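You operate a simulated robot arm through the tools that you are given. There is no shell and no other tool. Be economical: measure what you need, move in short steps, check, and stop when the job is done.

You are at the controls of a simulated two-armed robot. One attempt, no reset.

TASK
Probe the block on the pad at range B and mark the lane that the screen names.
Fine: the block marked good for good, else the one marked hold; swing the arm clear, block with the orange top back in its row, knob to range A; the adjust knob and the two blocks beside it stay. Where these are worked on the way, their far stop is far enough and under half their travel is too little: knob marked range.

It is judged by the outcome, as a careful person would: the job done as asked, and still so three seconds after it is handed in. It fails if anything else is knocked over, pushed out of place, dropped, spilled or broken.

THE ROBOT
Two 7-joint arms with fingered hands on one trunk that stands fixed in place. Base frame: the origin is at the foot of the trunk, x ahead of it, y to its left, z up. Units: mm, rad, N and s.
The left shoulder is at [59, 152, 1119], the right one opposite. With the tool pointing down near the work surface each hand reaches from about 440 to 820 mm from the base axis, measured 20 degrees to its own side. Payload 3.8 kg a hand.
Tool frame (each hand has its own): the origin (TCP) lies between the finger pads and is the grasp point; the fingertips stand 30 mm ahead of it; z points along the fingers, y is the line along which they close. Largest opening 104 mm; the body of the gripper starts 35 mm behind the TCP. The gripper is a hand of 5 fingers: y runs from the thumb to the fingers, the wrist lies at [-15, -104, -178] in the tool frame.
Orientation is that of the tool frame in the base frame, as a unit quaternion [w, x, y, z]. With the fingers straight down and the wrist toward the robot, the tool's x, y and z point along [0, 1, 0], [1, 0, 0] and [0, 0, -1] of the base frame.

THE INTERFACE
- The arms move only by the tool send_rows. It takes "left_commands", "right_commands" or both (then of equal length, played together; a hand with none holds still); each is a list that holds one entry, the list of rows, each a list of 6 numbers: the shift along the base's x, y, z in units of 25 mm (1.0 is 25 mm), then the turn, a rotation vector about the base's x, y, z in units of 5 degrees (1.0 is 5 degrees). In form: [[[dx, dy, dz, ax, ay, az], ...]]. A call has 1 to 8 rows; each row shifts and turns the commanded pose from where the row before left it. A call with a number of a shift or a turn outside -1 to 1 is refused whole. Each row takes 0.2 s and may step no farther than 50 mm and 0.15 rad from the row before; otherwise, the whole call is refused. A pose out of reach is approached as far as the arm can. The call stops where the force on the tool passes 40 N (or 10 N more than at its start, if that is more) or the arm is blocked; 0.2 s more then pass. In this call time passes only in rows, and 0.2 s behind the last. The reply holds the time, the measured pose of the TCP, the force on the tool along the base axes, the opening and the grip force, in the units named above and with some noise, with the torque about the TCP (base axes, N m) and any sound that the robot's microphone picked up.
- Cameras (640 x 400 px; columns grow to the right, rows downward): "scene" is now at [164.6, -40.1, 1289.3]; the picture's right is [-0.42, -0.91, 0.07], its down [-0.38, 0.10, -0.92] and it looks along [0.83, -0.41, -0.39] (base axes); focal length 234 px, centre (320, 200). "left" rides on the left gripper at [-80, -78, -141] in its tool frame; the picture's right is [-0.78, -0.30, 0.56], its down [0.54, -0.78, 0.33] and it looks along [0.33, 0.56, 0.76] (tool axes); focal length 247 px, centre (320, 200). "right" rides on the right gripper at [80, -78, -141] in its tool frame; the picture's right is [-0.78, 0.30, -0.56], its down [-0.53, -0.78, 0.33] and it looks along [-0.33, 0.56, 0.76] (tool axes); focal length 247 px, centre (320, 200). There is no depth. A picture from a camera that has moved, and an enlarged one, comes with that camera's place and axes in the base frame and with its lens.
- get_image(camera): a new picture of that camera. No time passes.
- move_column(by): slides the trunk up (or, below 0, down) by that many mm; the arms and the scene camera ride with it, the base frame stays. It gives what a move gives, with no picture.
- curl_fingers(index, middle, ring, little, thumb_bend, thumb_turn, hand): sets how far each is bent, from 0 (flat) to 1 (curled in); at 0.3 the hand is open as for a grip, at 0.7 the pads meet at the TCP. One left out holds its place. A second passes; each finger stops where it meets its share of the squeeze, and holds until it gets a number again. It is the only way to open and close the hand. It gives what a move gives, with no picture; readings hold the bend of each and the force on index, middle, ring, little, thumb and palm. thumb_turn goes from beside the hand (0) to across from the fingers (1), as for a grip.
- aim_head(pan, tilt): turns the head with the scene camera to pan (to the left, within 1.396 rad either way) and tilt (down, from -0.506 to 1.204), counted from straight ahead of the robot. It gives what a move gives.
- inspect(camera, box): a new picture of the part [left, top, right, bottom] of that camera's present view, enlarged. No time passes.
- close_job(): hands the job in; it is judged then, once.

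Work in short steps. Places have to be worked out from the pictures, the camera data and where the tool is seen: move nearer, look again, correct. Check each grasp and each placing, and mend what went wrong. You have 120 turns and 78 pictures in all, those below and enlarged ones among them. Open the grippers and draw the arms clear of the work before you hand the job in, unless the task says otherwise; then end with one line.

The tools are called after "Call:" by a JSON object that holds its "op" and its "data". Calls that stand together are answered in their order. send_rows: Moves the arms, as the interface text tells. Its arguments: {"type":"object","properties":{"left_commands":{"type":"array","items":{"type":"array","items":{"type":"array","items":{"type":"number"}}}},"right_commands":{"type":"array","items":{"type":"array","items":{"type":"array","items":{"type":"number"}}}}},"required":[]} The other tools are called the same way: move_column (by) slides the trunk up or down; curl_fingers (index, middle, ring, little, thumb_bend, thumb_turn, hand) moves the fingers one by one; aim_head (pan, tilt) turns the head that bears the scene camera; get_image (camera) takes a picture; inspect (camera, box) takes an enlarged picture of a part of a camera's view; close_job () hands the job in.

At the start:

```text
time_s: 0.0
left_ee_pos: [576.4, 20.8, 1198.0]
left_tool_rot: [-0.001, 0.706, 0.708, 0.0]
left_ft_force: [0.7, 1.2, -0.3]
left_wrist_torque: [-0.03, 0.02, -0.01]
left_opening: 103.6
left_gripper_force: 0.1
left_shape: jaw
left_bend: [0.3, 0.3, 0.3, 0.3, 0.3, 0.98]
left_finger forces: [0.0, 0.1, 0.0, 0.0, 0.0, 0.1]
right_ee_pos: [422.3, -305.0, 1239.8]
right_tool_rot: [0.0, 0.707, 0.708, -0.001]
right_ft_force: [0.0, -0.5, -0.2]
right_wrist_torque: [0.01, -0.02, -0.01]
right_opening: 103.6
right_gripper_force: 0.1
right_shape: jaw
right_bend: [0.3, 0.3, 0.3, 0.3, 0.3, 0.98]
right_finger forces: [0.0, 0.0, 0.0, 0.0, 0.0, 0.1]
trunk travel left (down, up): [-200.0, 256.0]
head pan, tilt: [-0.436, 0.241]
```

scene: 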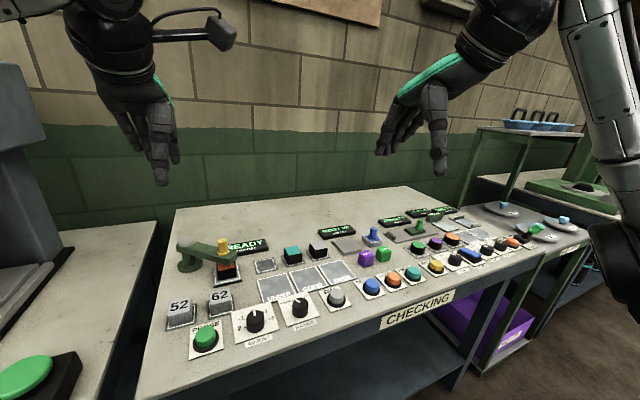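
right: 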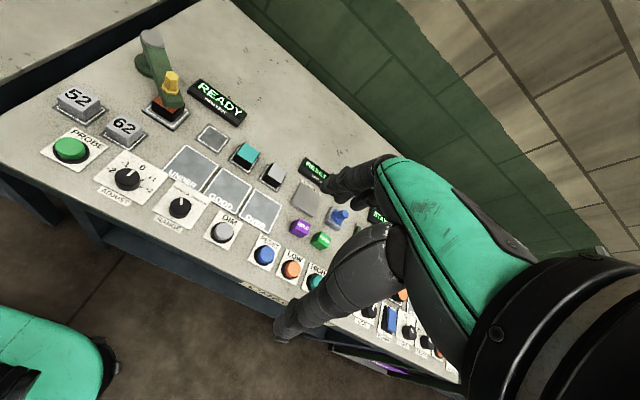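
left: 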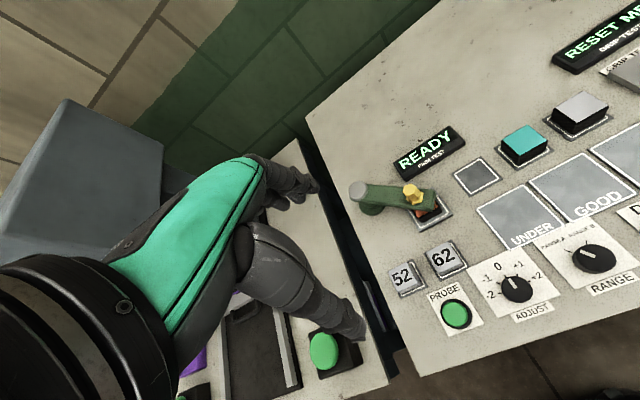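

I'll look closely at the left end of the table to read the labels first.

Call:
{"op": "inspect", "data": {"camera": "left", "box": [340, 100, 640, 350]}}

Call:
{"op": "inspect", "data": {"camera": "right", "box": [30, 20, 350, 260]}}

Call:
{"op": "inspect", "data": {"camera": "scene", "box": [140, 200, 400, 370]}}

```text
1.60 times, centred on (490, 225) of left
camera zoom: at [497.3, -59.6, 1340.1], right [-0.3, -0.78, -0.56], down [-0.78, 0.53, -0.33], along [0.56, 0.34, -0.76], focal length 395 px, centre (48, 160)
```

zoom: 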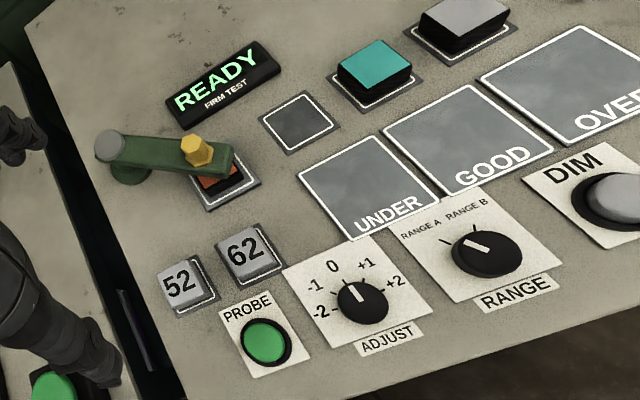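

```text
1.67 times, centred on (190, 140) of right
camera zoom: at [342.6, -225.1, 1381.5], right [0.3, -0.78, 0.56], down [-0.78, -0.54, -0.33], along [0.56, -0.33, -0.76], focal length 412 px, centre (537, 300)
```

zoom: 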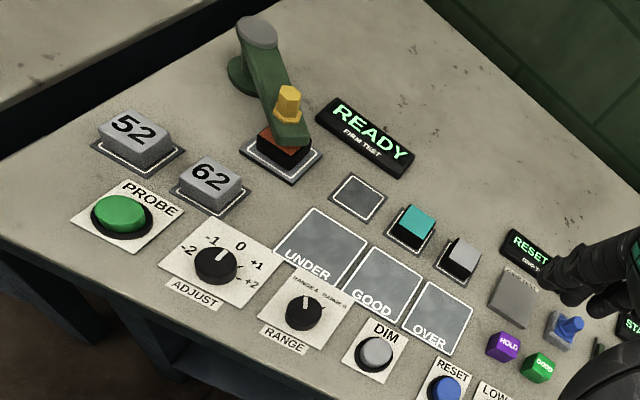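

```text
2.35 times, centred on (270, 285) of scene
camera zoom: at [164.6, -40.1, 1289.3], right [-0.42, -0.91, 0.07], down [-0.38, 0.1, -0.92], along [0.83, -0.41, -0.39], focal length 550 px, centre (438, 0)
```

zoom: 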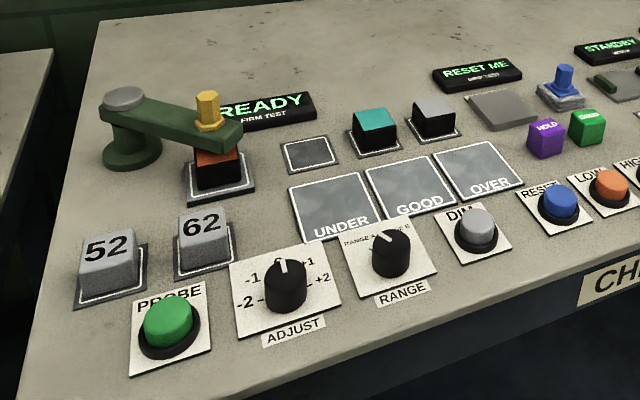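

I'll read the range knob's pointer, and check which blocks carry the GOOD and HOLD marks.

Call:
{"op": "inspect", "data": {"camera": "left", "box": [520, 180, 640, 300]}}

Call:
{"op": "inspect", "data": {"camera": "right", "box": [150, 120, 370, 260]}}

Call:
{"op": "inspect", "data": {"camera": "scene", "box": [340, 20, 500, 180]}}

```text
3.33 times, centred on (580, 240) of left
camera zoom: at [497.3, -59.6, 1340.1], right [-0.3, -0.78, -0.56], down [-0.78, 0.53, -0.33], along [0.56, 0.34, -0.76], focal length 823 px, centre (-547, 67)
```

zoom: 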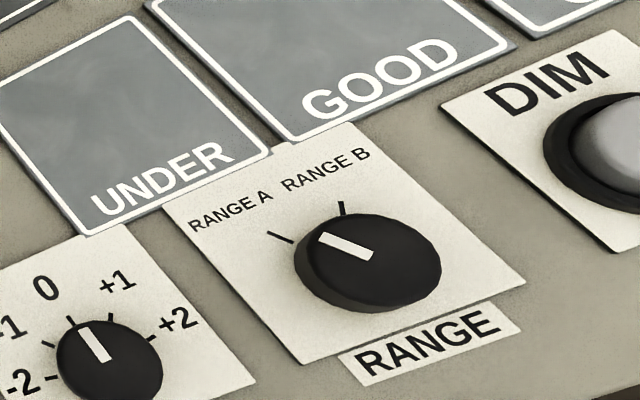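

```text
2.86 times, centred on (260, 190) of right
camera zoom: at [342.6, -225.1, 1381.5], right [0.3, -0.78, 0.56], down [-0.78, -0.54, -0.33], along [0.56, -0.33, -0.76], focal length 706 px, centre (491, 229)
```

zoom: 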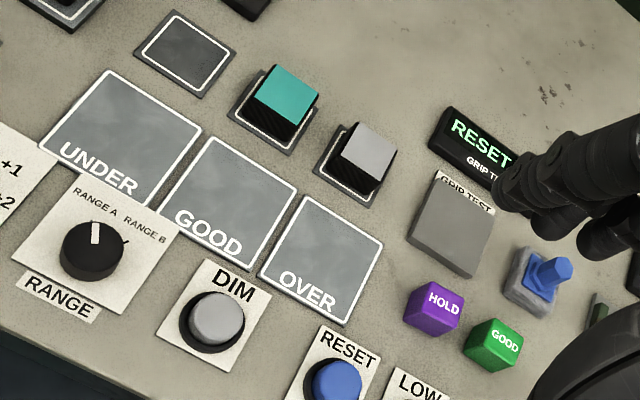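

```text
2.50 times, centred on (420, 100) of scene
camera zoom: at [164.6, -40.1, 1289.3], right [-0.42, -0.91, 0.07], down [-0.38, 0.1, -0.92], along [0.83, -0.41, -0.39], focal length 584 px, centre (70, 450)
```

zoom: 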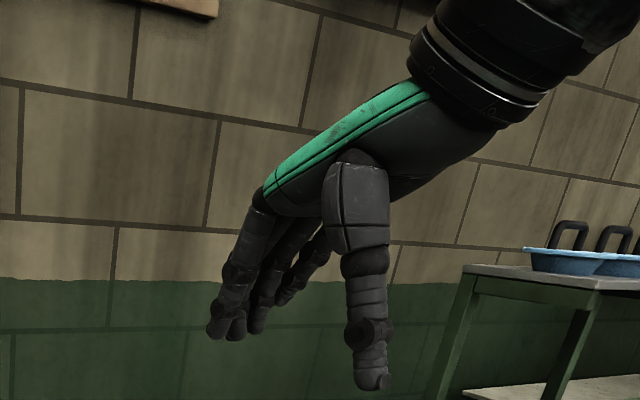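

The range knob points at A, with the B tick about 60° clockwise; HOLD is the purple block and GOOD the green one. The table is at about z 866 and the range knob near (516, -186). I'll move the left arm aside and bring the right hand over the knob.

Call:
{"op": "send_rows", "data": {"left_commands": [[[0, 1, 0, 0, 0, 0], [0, 1, 0, 0, 0, 0], [0, 1, 0, 0, 0, 0], [0, 1, 0, 0, 0, 0], [0, 1, 0, 0, 0, 0], [0, 1, 0, 0, 0, 0], [0, 1, 0, 0, 0, 0], [0, 1, 0, 0, 0, 0]]], "right_commands": [[[0.47, 0.6, -1, 0, 0, 0], [0.47, 0.6, -1, 0, 0, 0], [0.47, 0.6, -1, 0, 0, 0], [0.47, 0.6, -1, 0, 0, 0], [0.47, 0.6, -1, 0, 0, 0], [0.47, 0.6, -1, 0, 0, 0], [0.47, 0.6, -1, 0, 0, 0], [0.47, 0.6, -1, 0, 0, 0]]]}}

Call:
{"op": "aim_head", "data": {"pan": -0.35, "tilt": 0.75}}

Call:
{"op": "get_image", "data": {"camera": "scene"}}

Call:
{"op": "get_image", "data": {"camera": "right"}}

```text
time_s: 1.8
left_ee_pos: [576.0, 222.1, 1197.4]
left_tool_rot: [0.0, 0.707, 0.708, 0.0]
left_ft_force: [0.5, 0.5, 0.0]
left_wrist_torque: [-0.03, 0.0, 0.0]
left_opening: 103.4
left_gripper_force: 0.1
left_shape: jaw
left_bend: [0.3, 0.3, 0.3, 0.3, 0.3, 0.98]
left_finger forces: [0.0, 0.1, 0.1, 0.1, 0.0, 0.0]
right_ee_pos: [517.7, -185.8, 1041.8]
right_tool_rot: [0.0, 0.707, 0.708, -0.002]
right_ft_force: [0.9, 0.8, 0.5]
right_wrist_torque: [-0.04, 0.0, -0.02]
right_opening: 104.0
right_gripper_force: 0.0
right_shape: jaw
right_bend: [0.3, 0.3, 0.3, 0.3, 0.3, 0.98]
right_finger forces: [0.0, 0.1, 0.1, 0.0, 0.1, 0.0]
trunk travel left (down, up): [-200.0, 256.0]
head pan, tilt: [-0.436, 0.241]
```

```text
time_s: 2.7
left_ee_pos: [575.9, 220.5, 1197.0]
left_tool_rot: [0.001, 0.706, 0.708, 0.0]
left_ft_force: [0.3, -0.3, -0.1]
left_wrist_torque: [0.01, 0.0, 0.0]
left_opening: 103.9
left_gripper_force: 0.0
left_shape: jaw
left_bend: [0.3, 0.3, 0.3, 0.3, 0.3, 0.98]
left_finger forces: [0.0, 0.1, 0.1, 0.0, 0.1, 0.1]
right_ee_pos: [518.7, -186.1, 1042.6]
right_tool_rot: [0.0, 0.706, 0.708, 0.0]
right_ft_force: [-0.4, 0.2, 0.6]
right_wrist_torque: [0.04, 0.02, 0.0]
right_opening: 103.7
right_gripper_force: 0.1
right_shape: jaw
right_bend: [0.3, 0.3, 0.3, 0.3, 0.3, 0.98]
right_finger forces: [0.0, 0.1, 0.0, 0.0, 0.0, 0.0]
trunk travel left (down, up): [-200.0, 256.0]
head pan, tilt: [-0.351, 0.75]
```

```text
68 pictures are left
camera scene: at [150.1, -29.0, 1245.3], right [-0.34, -0.94, 0.06], down [-0.76, 0.23, -0.61], along [0.56, -0.25, -0.79], focal length 234 px, centre (320, 200)
```

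scene: 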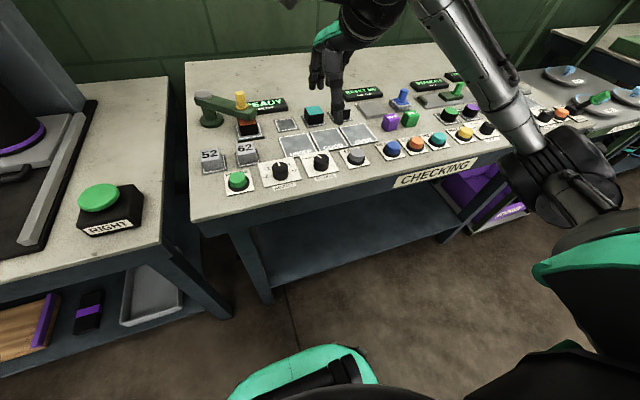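

```text
67 pictures are left
camera right: at [438.5, -105.6, 1183.5], right [0.3, -0.78, 0.56], down [-0.78, -0.54, -0.33], along [0.56, -0.33, -0.76], focal length 247 px, centre (320, 200)
```

right: 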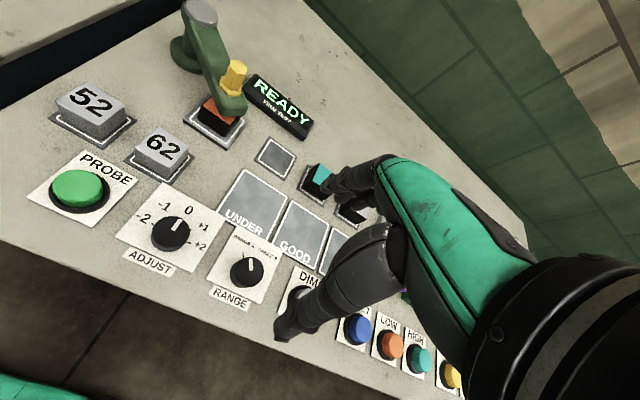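

I'll zoom in on the knob from the hand camera for a better fix.

Call:
{"op": "inspect", "data": {"camera": "right", "box": [200, 210, 320, 320]}}

Call:
{"op": "inspect", "data": {"camera": "scene", "box": [230, 60, 430, 200]}}

```text
3.64 times, centred on (260, 265) of right
camera zoom: at [438.5, -105.6, 1183.5], right [0.3, -0.78, 0.56], down [-0.78, -0.54, -0.33], along [0.56, -0.33, -0.76], focal length 898 px, centre (538, -36)
```

zoom: 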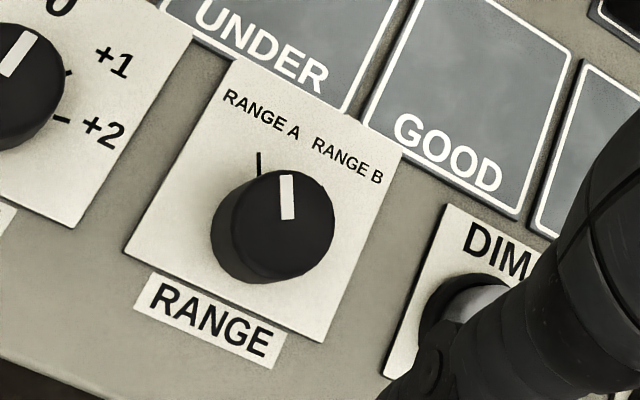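

```text
2.86 times, centred on (330, 130) of scene
camera zoom: at [150.1, -29.0, 1245.3], right [-0.34, -0.94, 0.06], down [-0.76, 0.23, -0.61], along [0.56, -0.25, -0.79], focal length 668 px, centre (291, 400)
```

zoom: 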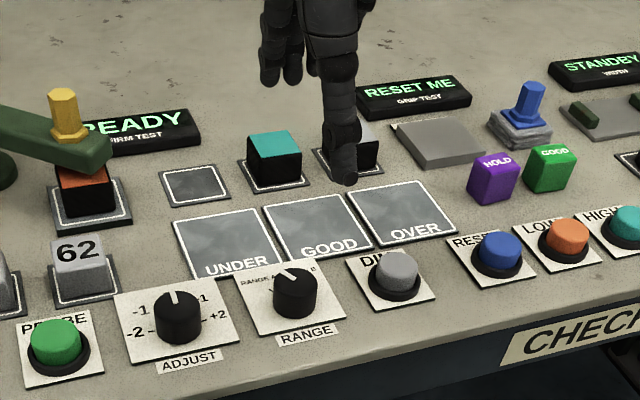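

The knob top centre triangulates to about (512, -183.5, 885), 39 mm across, with A near +25° and B near -25°. I'll yaw +20° and descend to z≈930.

Call:
{"op": "send_rows", "data": {"right_commands": [[[-0.06, 0.03, -0.9, 0, 0, 1], [-0.06, 0.03, -0.9, 0, 0, 1], [-0.06, 0.03, -0.9, 0, 0, 1], [-0.06, 0.02, -0.9, 0, 0, 1], [0, 0, -0.8, 0, 0, 0]]]}}

Call:
{"op": "aim_head", "data": {"pan": -0.3, "tilt": 0.5}}

Call:
{"op": "get_image", "data": {"camera": "right"}}

Call:
{"op": "inspect", "data": {"camera": "scene", "box": [180, 140, 440, 300]}}

```text
time_s: 3.9
left_ee_pos: [576.4, 221.8, 1197.0]
left_tool_rot: [0.0, 0.706, 0.708, 0.001]
left_ft_force: [-0.6, -0.1, 0.6]
left_wrist_torque: [-0.04, 0.0, -0.01]
left_opening: 103.7
left_gripper_force: 0.1
left_shape: jaw
left_bend: [0.3, 0.3, 0.3, 0.3, 0.3, 0.98]
left_finger forces: [0.0, 0.0, 0.0, 0.0, 0.0, 0.1]
right_ee_pos: [511.1, -182.6, 930.4]
right_tool_rot: [0.0, 0.572, 0.82, 0.001]
right_ft_force: [-0.1, -0.2, 0.4]
right_wrist_torque: [-0.02, -0.01, 0.01]
right_opening: 103.5
right_gripper_force: 0.0
right_shape: jaw
right_bend: [0.3, 0.3, 0.3, 0.3, 0.3, 0.98]
right_finger forces: [0.0, 0.0, 0.1, 0.0, 0.1, 0.0]
trunk travel left (down, up): [-200.0, 256.0]
head pan, tilt: [-0.351, 0.75]
```

```text
time_s: 4.7
left_ee_pos: [574.5, 220.7, 1198.4]
left_tool_rot: [-0.001, 0.706, 0.708, -0.001]
left_ft_force: [-0.5, 0.8, 0.1]
left_wrist_torque: [0.0, 0.03, -0.01]
left_opening: 103.9
left_gripper_force: 0.1
left_shape: jaw
left_bend: [0.3, 0.3, 0.3, 0.3, 0.3, 0.98]
left_finger forces: [0.0, 0.0, 0.0, 0.0, 0.0, 0.1]
right_ee_pos: [511.3, -182.6, 931.0]
right_tool_rot: [0.0, 0.572, 0.82, -0.001]
right_ft_force: [0.3, -0.3, -0.1]
right_wrist_torque: [-0.01, 0.0, -0.02]
right_opening: 103.7
right_gripper_force: 0.2
right_shape: jaw
right_bend: [0.3, 0.3, 0.3, 0.3, 0.3, 0.98]
right_finger forces: [0.0, 0.0, 0.1, 0.0, 0.1, 0.1]
trunk travel left (down, up): [-200.0, 256.0]
head pan, tilt: [-0.3, 0.499]
```

```text
64 pictures are left
camera right: at [408.4, -133.7, 1071.7], right [0.55, -0.63, 0.56], down [-0.55, -0.77, -0.33], along [0.64, -0.12, -0.76], focal length 247 px, centre (320, 200)
```

right: 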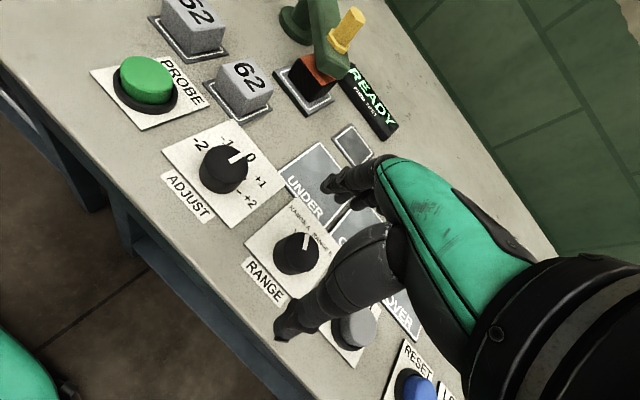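

```text
2.46 times, centred on (310, 220) of scene
camera zoom: at [162.8, -27.4, 1265.3], right [-0.29, -0.96, 0.05], down [-0.6, 0.14, -0.79], along [0.74, -0.26, -0.62], focal length 575 px, centre (345, 151)
```

zoom: 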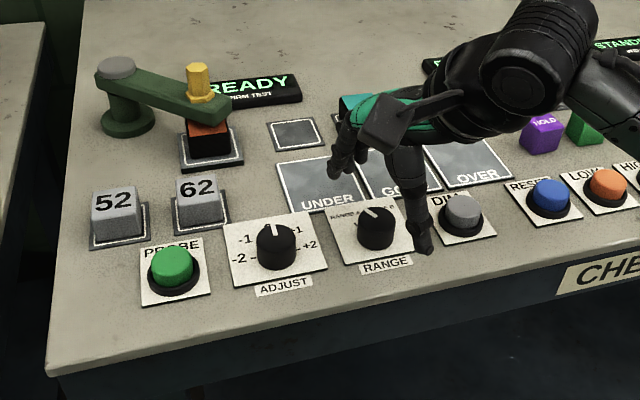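

Alignment looks good. I'll descend to z≈901 and close gently on the knob.

Call:
{"op": "send_rows", "data": {"right_commands": [[[0.03, -0.03, -0.6, 0, 0, 0], [0, 0, -0.6, 0, 0, 0]]]}}

Call:
{"op": "curl_fingers", "data": {"hand": "right", "index": 0.6, "middle": 0.6, "ring": 0.6, "little": 0.6, "thumb_bend": 0.6}}

Call:
{"op": "get_image", "data": {"camera": "right"}}

Call:
{"op": "inspect", "data": {"camera": "scene", "box": [260, 180, 400, 270]}}

```text
time_s: 5.3
left_ee_pos: [576.0, 220.7, 1197.9]
left_tool_rot: [0.0, 0.706, 0.708, 0.0]
left_ft_force: [0.0, -0.4, -0.4]
left_wrist_torque: [0.0, 0.01, 0.0]
left_opening: 103.8
left_gripper_force: 0.1
left_shape: jaw
left_bend: [0.3, 0.3, 0.3, 0.3, 0.3, 0.98]
left_finger forces: [0.0, 0.0, 0.0, 0.1, 0.0, 0.0]
right_ee_pos: [509.3, -183.0, 900.0]
right_tool_rot: [0.0, 0.573, 0.82, 0.0]
right_ft_force: [-0.5, -0.3, -0.4]
right_wrist_torque: [-0.04, 0.0, 0.0]
right_opening: 103.6
right_gripper_force: 0.1
right_shape: jaw
right_bend: [0.3, 0.3, 0.3, 0.3, 0.3, 0.98]
right_finger forces: [0.1, 0.0, 0.0, 0.1, 0.0, 0.1]
trunk travel left (down, up): [-200.0, 256.0]
head pan, tilt: [-0.3, 0.499]
```

```text
time_s: 6.3
left_ee_pos: [575.6, 220.6, 1196.8]
left_tool_rot: [0.0, 0.707, 0.707, -0.001]
left_ft_force: [0.1, 0.5, 0.0]
left_wrist_torque: [0.0, -0.03, 0.01]
left_opening: 103.6
left_gripper_force: 0.0
left_shape: jaw
left_bend: [0.3, 0.3, 0.3, 0.3, 0.3, 0.98]
left_finger forces: [0.0, 0.0, 0.0, 0.0, 0.1, 0.1]
right_ee_pos: [509.6, -183.2, 900.5]
right_tool_rot: [-0.001, 0.573, 0.82, -0.002]
right_ft_force: [2.3, 1.4, 0.6]
right_wrist_torque: [0.06, -0.08, 0.01]
right_opening: 29.5
right_gripper_force: 1.6
right_shape: fingers
right_bend: [0.58, 0.58, 0.6, 0.6, 0.6, 0.98]
right_finger forces: [1.5, 1.8, 0.0, 0.1, 0.4, 0.0]
trunk travel left (down, up): [-200.0, 256.0]
head pan, tilt: [-0.3, 0.499]
```

```text
62 pictures are left
camera right: at [407.7, -133.3, 1041.9], right [0.55, -0.63, 0.56], down [-0.55, -0.77, -0.33], along [0.64, -0.12, -0.76], focal length 247 px, centre (320, 200)
```

right: 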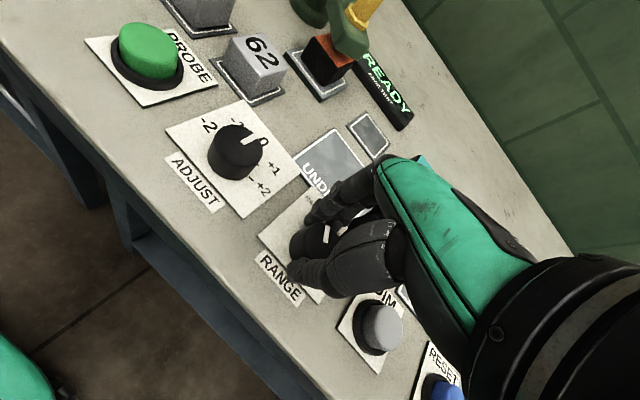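

```text
4.44 times, centred on (330, 225) of scene
camera zoom: at [163.4, -27.2, 1265.2], right [-0.29, -0.96, 0.05], down [-0.6, 0.14, -0.79], along [0.74, -0.26, -0.62], focal length 1039 px, centre (276, 89)
```

zoom: 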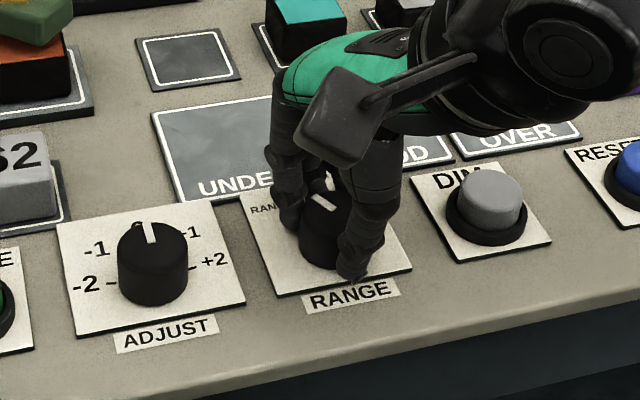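

Fingers hold the knob lightly; I'll squeeze more with index, middle and thumb, then turn clockwise.

Call:
{"op": "curl_fingers", "data": {"hand": "right", "index": 0.68, "middle": 0.68, "thumb_bend": 0.68}}

Call:
{"op": "send_rows", "data": {"right_commands": [[[0, 0, 0, 0, 0, -1], [0, 0, 0, 0, 0, -1], [0, 0, 0, 0, 0, -1], [0, 0, 0, 0, 0, -1], [0, 0, 0, 0, 0, -1], [0, 0, 0, 0, 0, -1]]]}}

Call:
{"op": "get_image", "data": {"camera": "right"}}

```text
time_s: 7.3
left_ee_pos: [576.7, 220.5, 1197.2]
left_tool_rot: [0.0, 0.707, 0.708, 0.0]
left_ft_force: [-0.2, 0.4, -0.3]
left_wrist_torque: [0.01, 0.02, -0.02]
left_opening: 103.9
left_gripper_force: 0.0
left_shape: jaw
left_bend: [0.3, 0.3, 0.3, 0.3, 0.3, 0.98]
left_finger forces: [0.0, 0.1, 0.0, 0.1, 0.0, 0.1]
right_ee_pos: [511.2, -182.8, 900.8]
right_tool_rot: [-0.001, 0.573, 0.82, -0.002]
right_ft_force: [8.5, 2.8, 1.3]
right_wrist_torque: [0.06, -0.24, 0.0]
right_opening: 25.9
right_gripper_force: 8.7
right_shape: fingers
right_bend: [0.59, 0.61, 0.6, 0.6, 0.62, 0.97]
right_finger forces: [5.6, 7.6, 0.1, 0.0, 5.1, 0.0]
trunk travel left (down, up): [-200.0, 256.0]
head pan, tilt: [-0.3, 0.499]
```

```text
time_s: 8.7
left_ee_pos: [577.3, 221.6, 1197.5]
left_tool_rot: [0.0, 0.707, 0.707, 0.0]
left_ft_force: [0.0, -0.6, -0.2]
left_wrist_torque: [0.02, 0.02, 0.0]
left_opening: 103.7
left_gripper_force: 0.2
left_shape: jaw
left_bend: [0.3, 0.3, 0.3, 0.3, 0.3, 0.98]
left_finger forces: [0.0, 0.0, 0.0, 0.1, 0.1, 0.0]
right_ee_pos: [511.4, -183.0, 900.7]
right_tool_rot: [0.0, 0.766, 0.643, 0.0]
right_ft_force: [7.3, 1.1, 3.6]
right_wrist_torque: [0.01, -0.24, 0.01]
right_opening: 26.0
right_gripper_force: 9.7
right_shape: fingers
right_bend: [0.59, 0.62, 0.6, 0.6, 0.63, 0.96]
right_finger forces: [6.5, 6.4, 0.1, 0.0, 6.1, 0.0]
trunk travel left (down, up): [-200.0, 256.0]
head pan, tilt: [-0.3, 0.499]
```

```text
60 pictures are left
camera right: at [447.6, -90.3, 1041.4], right [0.16, -0.82, 0.56], down [-0.86, -0.39, -0.33], along [0.49, -0.43, -0.76], focal length 247 px, centre (320, 200)
```

right: 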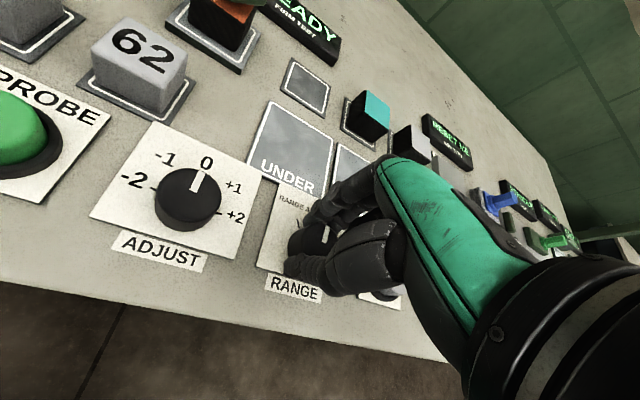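

No slip so far; I'll turn further toward the B stop and look.

Call:
{"op": "send_rows", "data": {"right_commands": [[[0, 0, 0, 0, 0, -1], [0, 0, 0, 0, 0, -1], [0, 0, 0, 0, 0, -1], [0, 0, 0, 0, 0, -1], [0, 0, 0, 0, 0, -1]]]}}

Call:
{"op": "inspect", "data": {"camera": "scene", "box": [260, 180, 400, 270]}}

Call:
{"op": "inspect", "data": {"camera": "right", "box": [240, 160, 400, 310]}}

```text
time_s: 9.9
left_ee_pos: [577.0, 221.7, 1196.9]
left_tool_rot: [-0.001, 0.707, 0.708, 0.0]
left_ft_force: [0.0, 0.6, -1.1]
left_wrist_torque: [-0.03, 0.02, -0.01]
left_opening: 103.8
left_gripper_force: 0.1
left_shape: jaw
left_bend: [0.3, 0.3, 0.3, 0.3, 0.3, 0.98]
left_finger forces: [0.0, 0.1, 0.0, 0.0, 0.0, 0.1]
right_ee_pos: [512.0, -182.5, 900.4]
right_tool_rot: [0.0, 0.887, 0.462, -0.001]
right_ft_force: [6.5, 0.6, -0.2]
right_wrist_torque: [0.02, -0.15, 0.07]
right_opening: 25.8
right_gripper_force: 9.6
right_shape: fingers
right_bend: [0.6, 0.62, 0.6, 0.6, 0.62, 0.96]
right_finger forces: [6.6, 6.2, 0.0, 0.0, 6.7, 0.1]
trunk travel left (down, up): [-200.0, 256.0]
head pan, tilt: [-0.3, 0.499]
```

```text
4.44 times, centred on (330, 225) of scene
camera zoom: at [164.3, -27.1, 1265.0], right [-0.29, -0.96, 0.05], down [-0.6, 0.14, -0.79], along [0.74, -0.26, -0.62], focal length 1039 px, centre (276, 89)
```

zoom: 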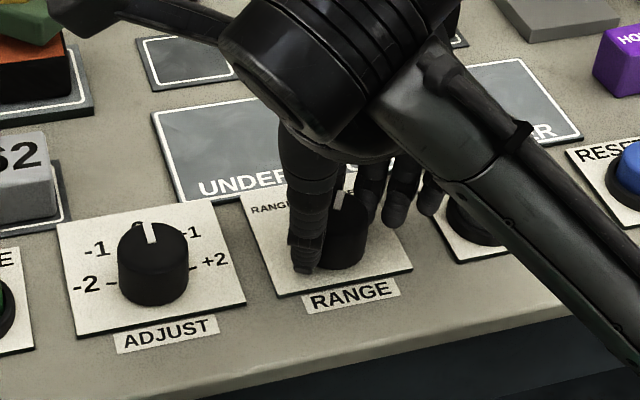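

```text
2.67 times, centred on (320, 235) of right
camera zoom: at [493.8, -73.0, 1041.6], right [-0.2, -0.81, 0.56], down [-0.94, 0.01, -0.33], along [0.26, -0.59, -0.76], focal length 659 px, centre (320, 107)
```

zoom: 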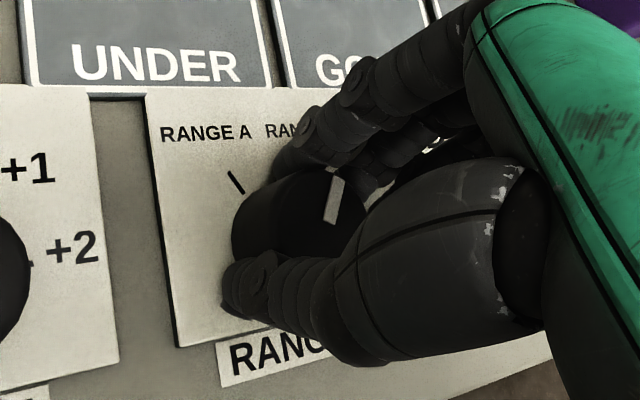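

The pointer now lies at about -24°, i.e. at B, and the torque is rising. I'll release slightly and lift straight up to verify.

Call:
{"op": "curl_fingers", "data": {"hand": "right", "index": 0.47, "middle": 0.47, "thumb_bend": 0.47}}

Call:
{"op": "send_rows", "data": {"right_commands": [[[0, 0, 1, 0, 0, 0], [0, 0, 1, 0, 0, 0], [0, 0, 1, 0, 0, 1], [0, 0, 1, 0, 0, 1], [0, 0, 0, 0, 0, 1], [0, 0, 0, 0, 0, 1], [0, 0, 0, 0, 0, 1], [0, 0, 0, 0, 0, 1]]]}}

Call:
{"op": "get_image", "data": {"camera": "right"}}

Call:
{"op": "inspect", "data": {"camera": "scene", "box": [180, 140, 440, 300]}}

```text
time_s: 10.9
left_ee_pos: [576.2, 220.8, 1196.9]
left_tool_rot: [0.0, 0.707, 0.708, 0.0]
left_ft_force: [0.4, -0.2, 0.1]
left_wrist_torque: [-0.01, 0.01, 0.03]
left_opening: 103.7
left_gripper_force: 0.1
left_shape: jaw
left_bend: [0.3, 0.3, 0.3, 0.3, 0.3, 0.98]
left_finger forces: [0.0, 0.1, 0.1, 0.0, 0.1, 0.0]
right_ee_pos: [512.7, -183.5, 901.5]
right_tool_rot: [0.0, 0.887, 0.462, 0.0]
right_ft_force: [0.6, -0.3, -1.0]
right_wrist_torque: [0.01, 0.01, 0.01]
right_opening: 59.5
right_gripper_force: 0.1
right_shape: fingers
right_bend: [0.47, 0.47, 0.6, 0.6, 0.47, 0.97]
right_finger forces: [0.0, 0.1, 0.0, 0.0, 0.0, 0.0]
trunk travel left (down, up): [-200.0, 256.0]
head pan, tilt: [-0.3, 0.499]
```

```text
time_s: 12.7
left_ee_pos: [575.7, 220.8, 1198.5]
left_tool_rot: [0.0, 0.706, 0.708, -0.001]
left_ft_force: [0.4, -0.6, -0.2]
left_wrist_torque: [0.0, 0.0, -0.01]
left_opening: 103.9
left_gripper_force: 0.1
left_shape: jaw
left_bend: [0.3, 0.3, 0.3, 0.3, 0.3, 0.98]
left_finger forces: [0.1, 0.0, 0.0, 0.0, 0.0, 0.0]
right_ee_pos: [511.5, -184.2, 1000.5]
right_tool_rot: [0.0, 0.736, 0.677, 0.0]
right_ft_force: [-0.1, 0.9, 0.0]
right_wrist_torque: [0.01, -0.03, -0.01]
right_opening: 59.6
right_gripper_force: 0.1
right_shape: fingers
right_bend: [0.47, 0.47, 0.6, 0.6, 0.47, 0.97]
right_finger forces: [0.0, 0.0, 0.0, 0.0, 0.0, 0.1]
trunk travel left (down, up): [-200.0, 256.0]
head pan, tilt: [-0.3, 0.499]
```

```text
57 pictures are left
camera right: at [439.3, -97.3, 1141.7], right [0.23, -0.8, 0.56], down [-0.82, -0.47, -0.33], along [0.53, -0.38, -0.76], focal length 247 px, centre (320, 200)
```

right: 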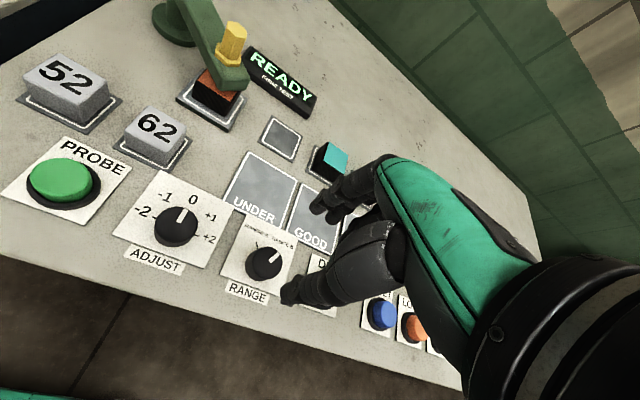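

```text
2.46 times, centred on (310, 220) of scene
camera zoom: at [162.8, -27.6, 1265.3], right [-0.29, -0.96, 0.05], down [-0.6, 0.14, -0.79], along [0.74, -0.26, -0.62], focal length 575 px, centre (345, 151)
```

zoom: 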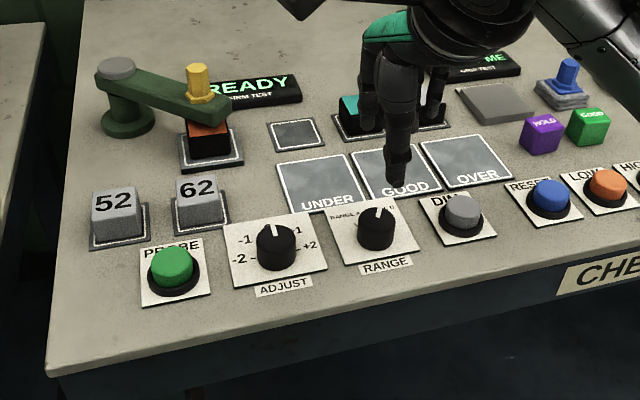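

The knob sits at B. Next I'll close the left hand's fingers to make a pressing tip, shift the right hand aside, and bring the left over PROBE at about (508, 0.5, 882).

Call:
{"op": "curl_fingers", "data": {"hand": "left", "index": 0.7, "middle": 0.7, "ring": 0.7, "little": 0.7, "thumb_bend": 0.7}}

Call:
{"op": "send_rows", "data": {"left_commands": [[[-0.34, -1, -0.9, 0, 0, 0], [-0.34, -1, -0.9, 0, 0, 0], [-0.34, -1, -0.9, 0, 0, 0], [-0.34, -1, -0.9, 0, 0, 0], [-0.34, -1, -0.9, 0, 0, 0], [-0.34, -1, -0.9, 0, 0, 0], [-0.34, -1, -0.9, 0, 0, 0], [-0.34, -1, -0.9, 0, 0, 0]]], "right_commands": [[[0, -1, 1, 0, 0, 0], [0, -1, 1, 0, 0, 0], [0, -1, 0, 0, 0, 0], [0, -1, 0, 0, 0, 0], [0, -1, 0, 0, 0, 0], [0, -1, 0, 0, 0, 0], [0, 0, 0, 0, 0, 0], [0, 0, 0, 0, 0, 0]]]}}

Call:
{"op": "get_image", "data": {"camera": "left"}}

Call:
{"op": "inspect", "data": {"camera": "scene", "box": [180, 120, 440, 300]}}

```text
time_s: 13.7
left_ee_pos: [575.5, 220.1, 1197.9]
left_tool_rot: [0.001, 0.706, 0.708, 0.001]
left_ft_force: [-1.0, 0.1, 0.6]
left_wrist_torque: [-0.01, 0.0, 0.0]
left_opening: 1.2
left_gripper_force: 0.1
left_shape: fingers
left_bend: [0.7, 0.7, 0.7, 0.7, 0.7, 0.98]
left_finger forces: [0.0, 0.1, 0.0, 0.0, 0.0, 0.1]
right_ee_pos: [511.9, -184.1, 1000.8]
right_tool_rot: [0.0, 0.737, 0.676, 0.0]
right_ft_force: [0.1, -0.6, 0.6]
right_wrist_torque: [-0.03, -0.02, -0.03]
right_opening: 59.5
right_gripper_force: 0.1
right_shape: fingers
right_bend: [0.47, 0.47, 0.6, 0.6, 0.47, 0.97]
right_finger forces: [0.0, 0.0, 0.1, 0.0, 0.1, 0.0]
trunk travel left (down, up): [-200.0, 256.0]
head pan, tilt: [-0.3, 0.499]
```

```text
time_s: 15.5
left_ee_pos: [509.3, 19.1, 1015.7]
left_tool_rot: [0.0, 0.706, 0.708, 0.0]
left_ft_force: [0.6, -1.5, 0.0]
left_wrist_torque: [0.0, -0.01, -0.02]
left_opening: 1.3
left_gripper_force: 0.1
left_shape: fingers
left_bend: [0.7, 0.7, 0.7, 0.7, 0.7, 0.98]
left_finger forces: [0.0, 0.1, 0.0, 0.0, 0.1, 0.0]
right_ee_pos: [510.3, -332.6, 1050.7]
right_tool_rot: [0.0, 0.737, 0.676, 0.0]
right_ft_force: [-0.5, -0.8, 0.4]
right_wrist_torque: [0.0, 0.01, 0.05]
right_opening: 59.6
right_gripper_force: 0.1
right_shape: fingers
right_bend: [0.47, 0.47, 0.6, 0.6, 0.47, 0.97]
right_finger forces: [0.0, 0.0, 0.1, 0.0, 0.0, 0.0]
trunk travel left (down, up): [-200.0, 256.0]
head pan, tilt: [-0.3, 0.499]
```

```text
55 pictures are left
camera left: at [430.4, -60.5, 1158.8], right [-0.29, -0.78, -0.56], down [-0.78, 0.53, -0.33], along [0.56, 0.33, -0.76], focal length 247 px, centre (320, 200)
```

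left: 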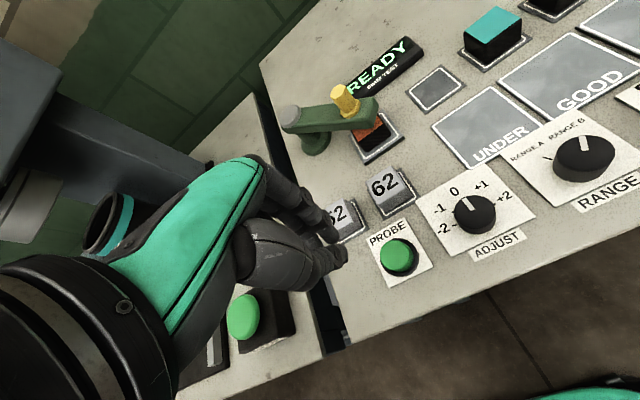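

```text
2.22 times, centred on (310, 210) of scene
camera zoom: at [162.9, -28.2, 1265.3], right [-0.29, -0.96, 0.05], down [-0.6, 0.14, -0.79], along [0.74, -0.26, -0.62], focal length 520 px, centre (342, 178)
```

zoom: 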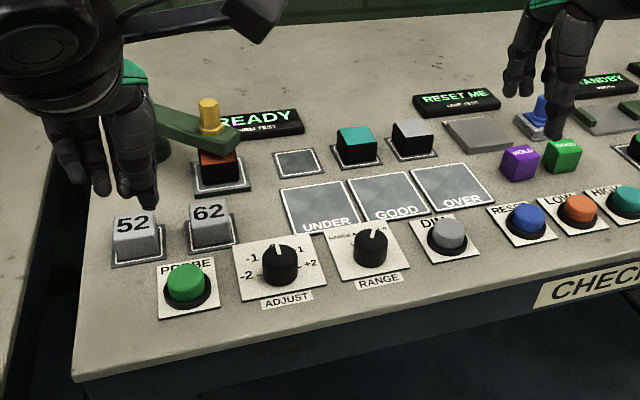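

I'll tuck the ring and little fingers away, then align over PROBE and descend to just above it.

Call:
{"op": "curl_fingers", "data": {"hand": "left", "ring": 1.0, "little": 1.0}}

Call:
{"op": "send_rows", "data": {"left_commands": [[[-0.04, -0.74, -0.6, 0, 0, 0], [0, 0, -1, 0, 0, 0], [0, 0, -1, 0, 0, 0], [0, 0, -0.8, 0, 0, 0]]]}}

Call:
{"op": "get_image", "data": {"camera": "left"}}

Call:
{"op": "inspect", "data": {"camera": "scene", "box": [180, 160, 340, 280]}}

```text
time_s: 16.5
left_ee_pos: [508.4, 21.3, 1018.0]
left_tool_rot: [-0.001, 0.706, 0.708, 0.0]
left_ft_force: [-0.3, 0.0, -0.2]
left_wrist_torque: [0.01, 0.02, 0.05]
left_opening: 1.3
left_gripper_force: 0.1
left_shape: fingers
left_bend: [0.7, 0.7, 1.0, 1.0, 0.7, 0.98]
left_finger forces: [0.0, 0.0, 0.1, 0.0, 0.1, 0.0]
right_ee_pos: [511.9, -332.4, 1051.6]
right_tool_rot: [0.0, 0.737, 0.676, -0.001]
right_ft_force: [0.5, 0.2, 0.0]
right_wrist_torque: [0.01, 0.0, 0.01]
right_opening: 59.7
right_gripper_force: 0.0
right_shape: fingers
right_bend: [0.47, 0.47, 0.6, 0.6, 0.47, 0.97]
right_finger forces: [0.0, 0.0, 0.0, 0.0, 0.1, 0.0]
trunk travel left (down, up): [-200.0, 256.0]
head pan, tilt: [-0.3, 0.499]
```

```text
time_s: 17.5
left_ee_pos: [507.7, 2.3, 931.1]
left_tool_rot: [0.0, 0.707, 0.707, 0.0]
left_ft_force: [0.8, -0.1, -0.3]
left_wrist_torque: [0.01, 0.02, -0.01]
left_opening: 1.4
left_gripper_force: 0.1
left_shape: fingers
left_bend: [0.7, 0.7, 1.0, 1.0, 0.7, 0.98]
left_finger forces: [0.0, 0.0, 0.0, 0.0, 0.1, 0.0]
right_ee_pos: [509.2, -333.9, 1052.3]
right_tool_rot: [-0.001, 0.737, 0.676, 0.0]
right_ft_force: [-0.1, 0.3, -0.2]
right_wrist_torque: [0.0, 0.01, 0.02]
right_opening: 59.4
right_gripper_force: 0.1
right_shape: fingers
right_bend: [0.47, 0.47, 0.6, 0.6, 0.47, 0.97]
right_finger forces: [0.0, 0.0, 0.0, 0.1, 0.0, 0.1]
trunk travel left (down, up): [-200.0, 256.0]
head pan, tilt: [-0.3, 0.499]
```

```text
53 pictures are left
camera left: at [428.9, -78.2, 1073.8], right [-0.3, -0.78, -0.56], down [-0.78, 0.53, -0.33], along [0.56, 0.33, -0.76], focal length 247 px, centre (320, 200)
```

left: 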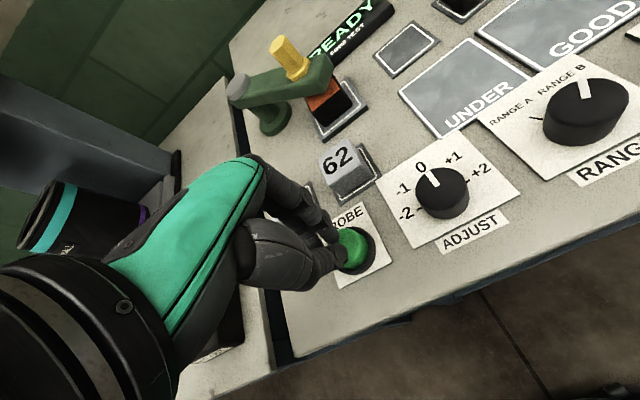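

```text
3.33 times, centred on (260, 220) of scene
camera zoom: at [163.0, -27.7, 1265.3], right [-0.29, -0.96, 0.05], down [-0.6, 0.14, -0.79], along [0.74, -0.26, -0.62], focal length 779 px, centre (520, 133)
```

zoom: 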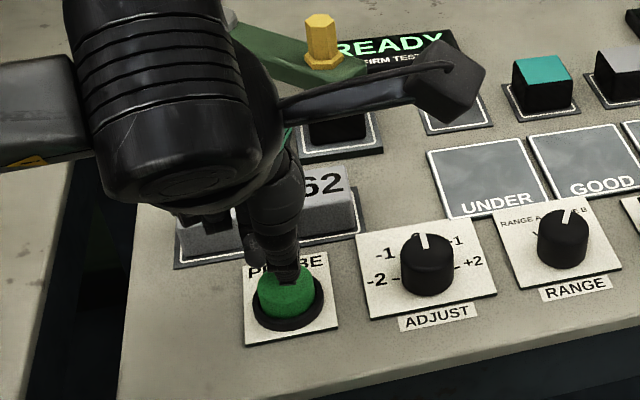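

The tip is just above the button. I'll press down in 5 mm steps until it bottoms, then come up.

Call:
{"op": "send_rows", "data": {"left_commands": [[[0, 0, -0.3, 0, 0, 0], [0, 0, -0.2, 0, 0, 0], [0, 0, -0.2, 0, 0, 0], [0, 0, -0.2, 0, 0, 0], [0, 0, -0.2, 0, 0, 0]]]}}

Call:
{"op": "inspect", "data": {"camera": "left", "box": [220, 0, 460, 280]}}

```text
time_s: 18.7
left_ee_pos: [506.9, 2.5, 909.6]
left_tool_rot: [0.004, 0.707, 0.707, 0.002]
left_ft_force: [1.5, -1.0, 21.8]
left_wrist_torque: [-0.14, 0.02, 0.01]
left_opening: 0.7
left_gripper_force: 10.8
left_shape: fingers
left_bend: [0.7, 0.7, 1.0, 1.0, 0.7, 0.98]
left_finger forces: [10.6, 0.8, 0.0, 0.0, 10.4, 0.1]
right_ee_pos: [508.8, -333.0, 1054.6]
right_tool_rot: [0.001, 0.737, 0.676, 0.001]
right_ft_force: [0.7, -0.7, -0.6]
right_wrist_torque: [-0.01, -0.01, 0.0]
right_opening: 60.0
right_gripper_force: 0.1
right_shape: fingers
right_bend: [0.47, 0.47, 0.6, 0.6, 0.47, 0.97]
right_finger forces: [0.0, 0.0, 0.0, 0.1, 0.0, 0.0]
trunk travel left (down, up): [-200.0, 256.0]
head pan, tilt: [-0.3, 0.499]
heard: click
```

```text
1.43 times, centred on (340, 140) of left
camera zoom: at [426.3, -77.7, 1051.6], right [-0.29, -0.78, -0.56], down [-0.77, 0.53, -0.34], along [0.56, 0.33, -0.76], focal length 353 px, centre (291, 286)
```

zoom: 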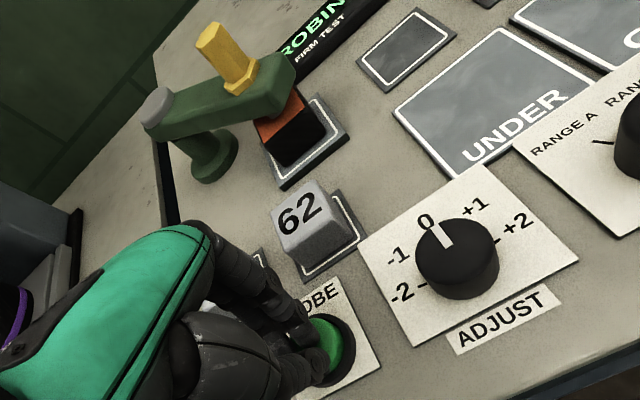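

Click heard and the screen shows "PROBING". I'll lift off and read the screen.

Call:
{"op": "send_rows", "data": {"left_commands": [[[0, 0, 0.6, 0, 0, 0], [0, 0, 1, 0, 0, 0], [0, 0, 1, 0, 0, 0], [0, 0, 1, 0, 0, 0], [0, 0.5, 0.5, 0, 0, 0], [0, 1, 0, 0, 0, 0], [0, 1, 0, 0, 0, 0]]]}}

Call:
{"op": "inspect", "data": {"camera": "scene", "box": [200, 120, 360, 240]}}

```text
time_s: 20.3
left_ee_pos: [510.0, 65.2, 1007.4]
left_tool_rot: [0.001, 0.707, 0.707, 0.001]
left_ft_force: [-1.3, -0.4, 0.2]
left_wrist_torque: [0.01, -0.02, -0.03]
left_opening: 0.4
left_gripper_force: 0.1
left_shape: fingers
left_bend: [0.7, 0.7, 1.0, 1.0, 0.7, 0.98]
left_finger forces: [0.0, 0.0, 0.0, 0.0, 0.0, 0.0]
right_ee_pos: [510.9, -332.2, 1051.8]
right_tool_rot: [0.0, 0.737, 0.676, 0.0]
right_ft_force: [0.1, 0.5, 0.9]
right_wrist_torque: [-0.02, -0.01, -0.02]
right_opening: 59.1
right_gripper_force: 0.1
right_shape: fingers
right_bend: [0.47, 0.47, 0.6, 0.6, 0.47, 0.97]
right_finger forces: [0.1, 0.0, 0.1, 0.0, 0.0, 0.0]
trunk travel left (down, up): [-200.0, 256.0]
head pan, tilt: [-0.3, 0.499]
```

```text
3.33 times, centred on (280, 180) of scene
camera zoom: at [162.6, -26.7, 1265.4], right [-0.29, -0.96, 0.05], down [-0.6, 0.14, -0.79], along [0.74, -0.26, -0.62], focal length 779 px, centre (453, 267)
```

zoom: 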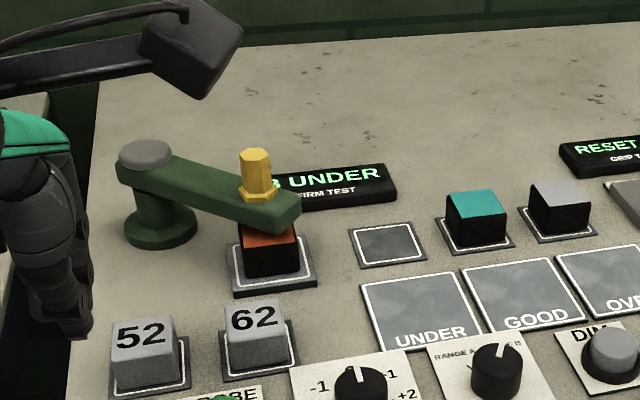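

The screen reads "? UNDER", partly hidden by the nub. I'll read it in full from another camera.

Call:
{"op": "inspect", "data": {"camera": "left", "box": [220, 0, 520, 200]}}

Call:
{"op": "get_image", "data": {"camera": "right"}}

```text
2.00 times, centred on (370, 100) of left
camera zoom: at [430.4, -15.7, 1150.3], right [-0.3, -0.78, -0.56], down [-0.78, 0.53, -0.33], along [0.56, 0.33, -0.76], focal length 494 px, centre (220, 400)
```

zoom: 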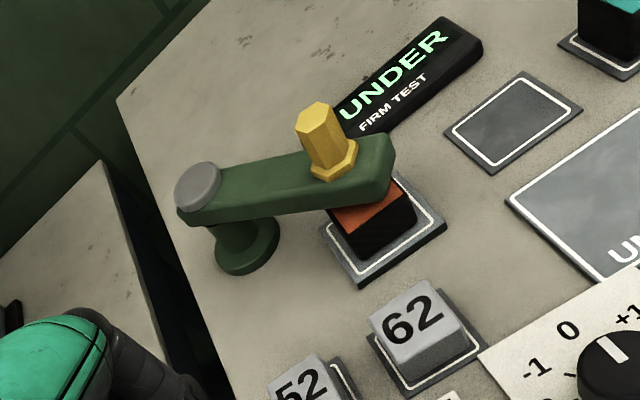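

```text
48 pictures are left
camera right: at [438.1, -244.9, 1193.5], right [0.23, -0.8, 0.56], down [-0.82, -0.47, -0.33], along [0.52, -0.38, -0.76], focal length 247 px, centre (320, 200)
```

right: 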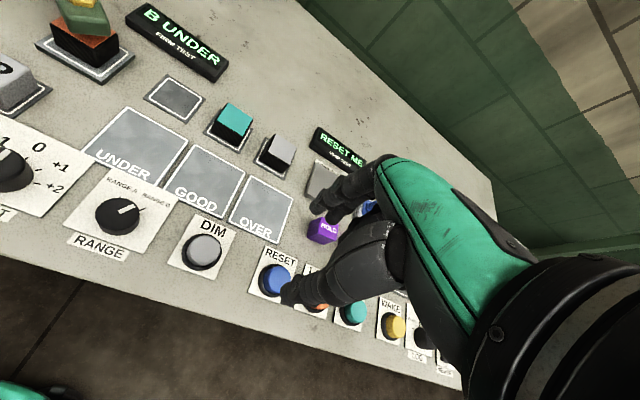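

The screen in full says "B UNDER", so the HOLD (purple) block goes on the UNDER lane. First I'll swing the arm clear: bring the left hand, opened, over the yellow nub at about (675, -47, top 977).

Call:
{"op": "curl_fingers", "data": {"hand": "left", "index": 0.4, "middle": 0.4, "thumb_bend": 0.4}}

Call:
{"op": "send_rows", "data": {"left_commands": [[[0, 0, 0.9, 0, 0, 0], [0.5, -0.3, 0.9, 0, 0, 0], [1, -0.7, 0, 0, 0, -1], [1, -0.7, 0, 0, 0, -1], [1, -0.7, 0, 0, 0, -1], [1, -0.7, 0, 0, 0, 0], [1, -0.7, 0, 0, 0, 0], [1, -0.7, 0, 0, 0, 0]]]}}

Call:
{"op": "get_image", "data": {"camera": "left"}}

Call:
{"op": "get_image", "data": {"camera": "scene"}}

```text
time_s: 21.3
left_ee_pos: [509.4, 63.4, 1008.1]
left_tool_rot: [0.0, 0.706, 0.708, 0.0]
left_ft_force: [0.0, 0.3, 0.2]
left_wrist_torque: [-0.02, 0.0, 0.03]
left_opening: 77.5
left_gripper_force: 0.0
left_shape: fingers
left_bend: [0.4, 0.4, 1.0, 1.0, 0.4, 0.98]
left_finger forces: [0.0, 0.1, 0.0, 0.0, 0.1, 0.0]
right_ee_pos: [509.5, -331.8, 1052.6]
right_tool_rot: [0.001, 0.737, 0.676, 0.0]
right_ft_force: [-0.6, 0.2, -0.4]
right_wrist_torque: [-0.02, 0.02, 0.0]
right_opening: 59.9
right_gripper_force: 0.0
right_shape: fingers
right_bend: [0.47, 0.47, 0.6, 0.6, 0.47, 0.97]
right_finger forces: [0.1, 0.0, 0.1, 0.0, 0.0, 0.1]
trunk travel left (down, up): [-200.0, 256.0]
head pan, tilt: [-0.3, 0.499]
```

```text
time_s: 23.1
left_ee_pos: [670.0, -48.8, 1055.8]
left_tool_rot: [0.0, 0.793, 0.609, 0.001]
left_ft_force: [-0.2, -0.5, 0.0]
left_wrist_torque: [0.0, -0.03, 0.0]
left_opening: 77.6
left_gripper_force: 0.1
left_shape: fingers
left_bend: [0.4, 0.4, 1.0, 1.0, 0.4, 0.98]
left_finger forces: [0.0, 0.0, 0.1, 0.0, 0.0, 0.0]
right_ee_pos: [510.2, -333.2, 1051.1]
right_tool_rot: [-0.001, 0.737, 0.676, 0.0]
right_ft_force: [0.4, -0.7, -0.5]
right_wrist_torque: [0.01, 0.02, -0.01]
right_opening: 59.7
right_gripper_force: 0.2
right_shape: fingers
right_bend: [0.47, 0.47, 0.6, 0.6, 0.47, 0.97]
right_finger forces: [0.1, 0.0, 0.0, 0.0, 0.0, 0.1]
trunk travel left (down, up): [-200.0, 256.0]
head pan, tilt: [-0.3, 0.499]
```

```text
47 pictures are left
camera left: at [572.8, -106.9, 1196.2], right [-0.49, -0.67, -0.56], down [-0.61, 0.72, -0.33], along [0.62, 0.18, -0.76], focal length 247 px, centre (320, 200)
```

left: 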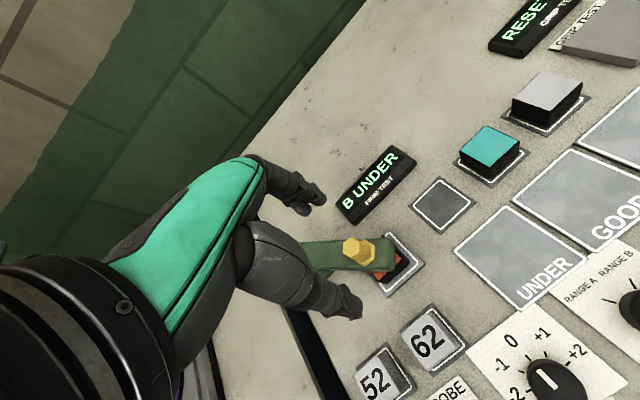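

```text
46 pictures are left
camera scene: at [163.3, -28.7, 1265.2], right [-0.29, -0.96, 0.05], down [-0.6, 0.14, -0.79], along [0.74, -0.26, -0.62], focal length 234 px, centre (320, 200)
```

scene: 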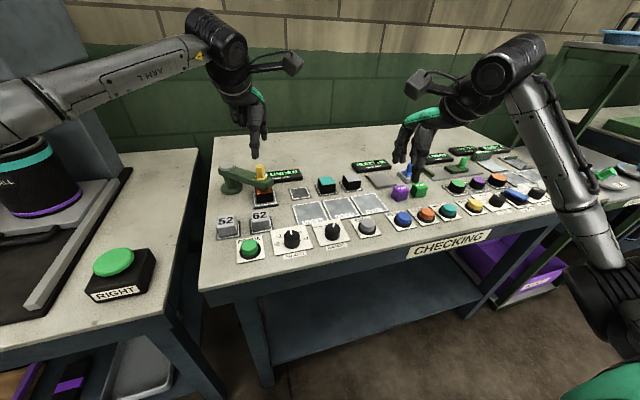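

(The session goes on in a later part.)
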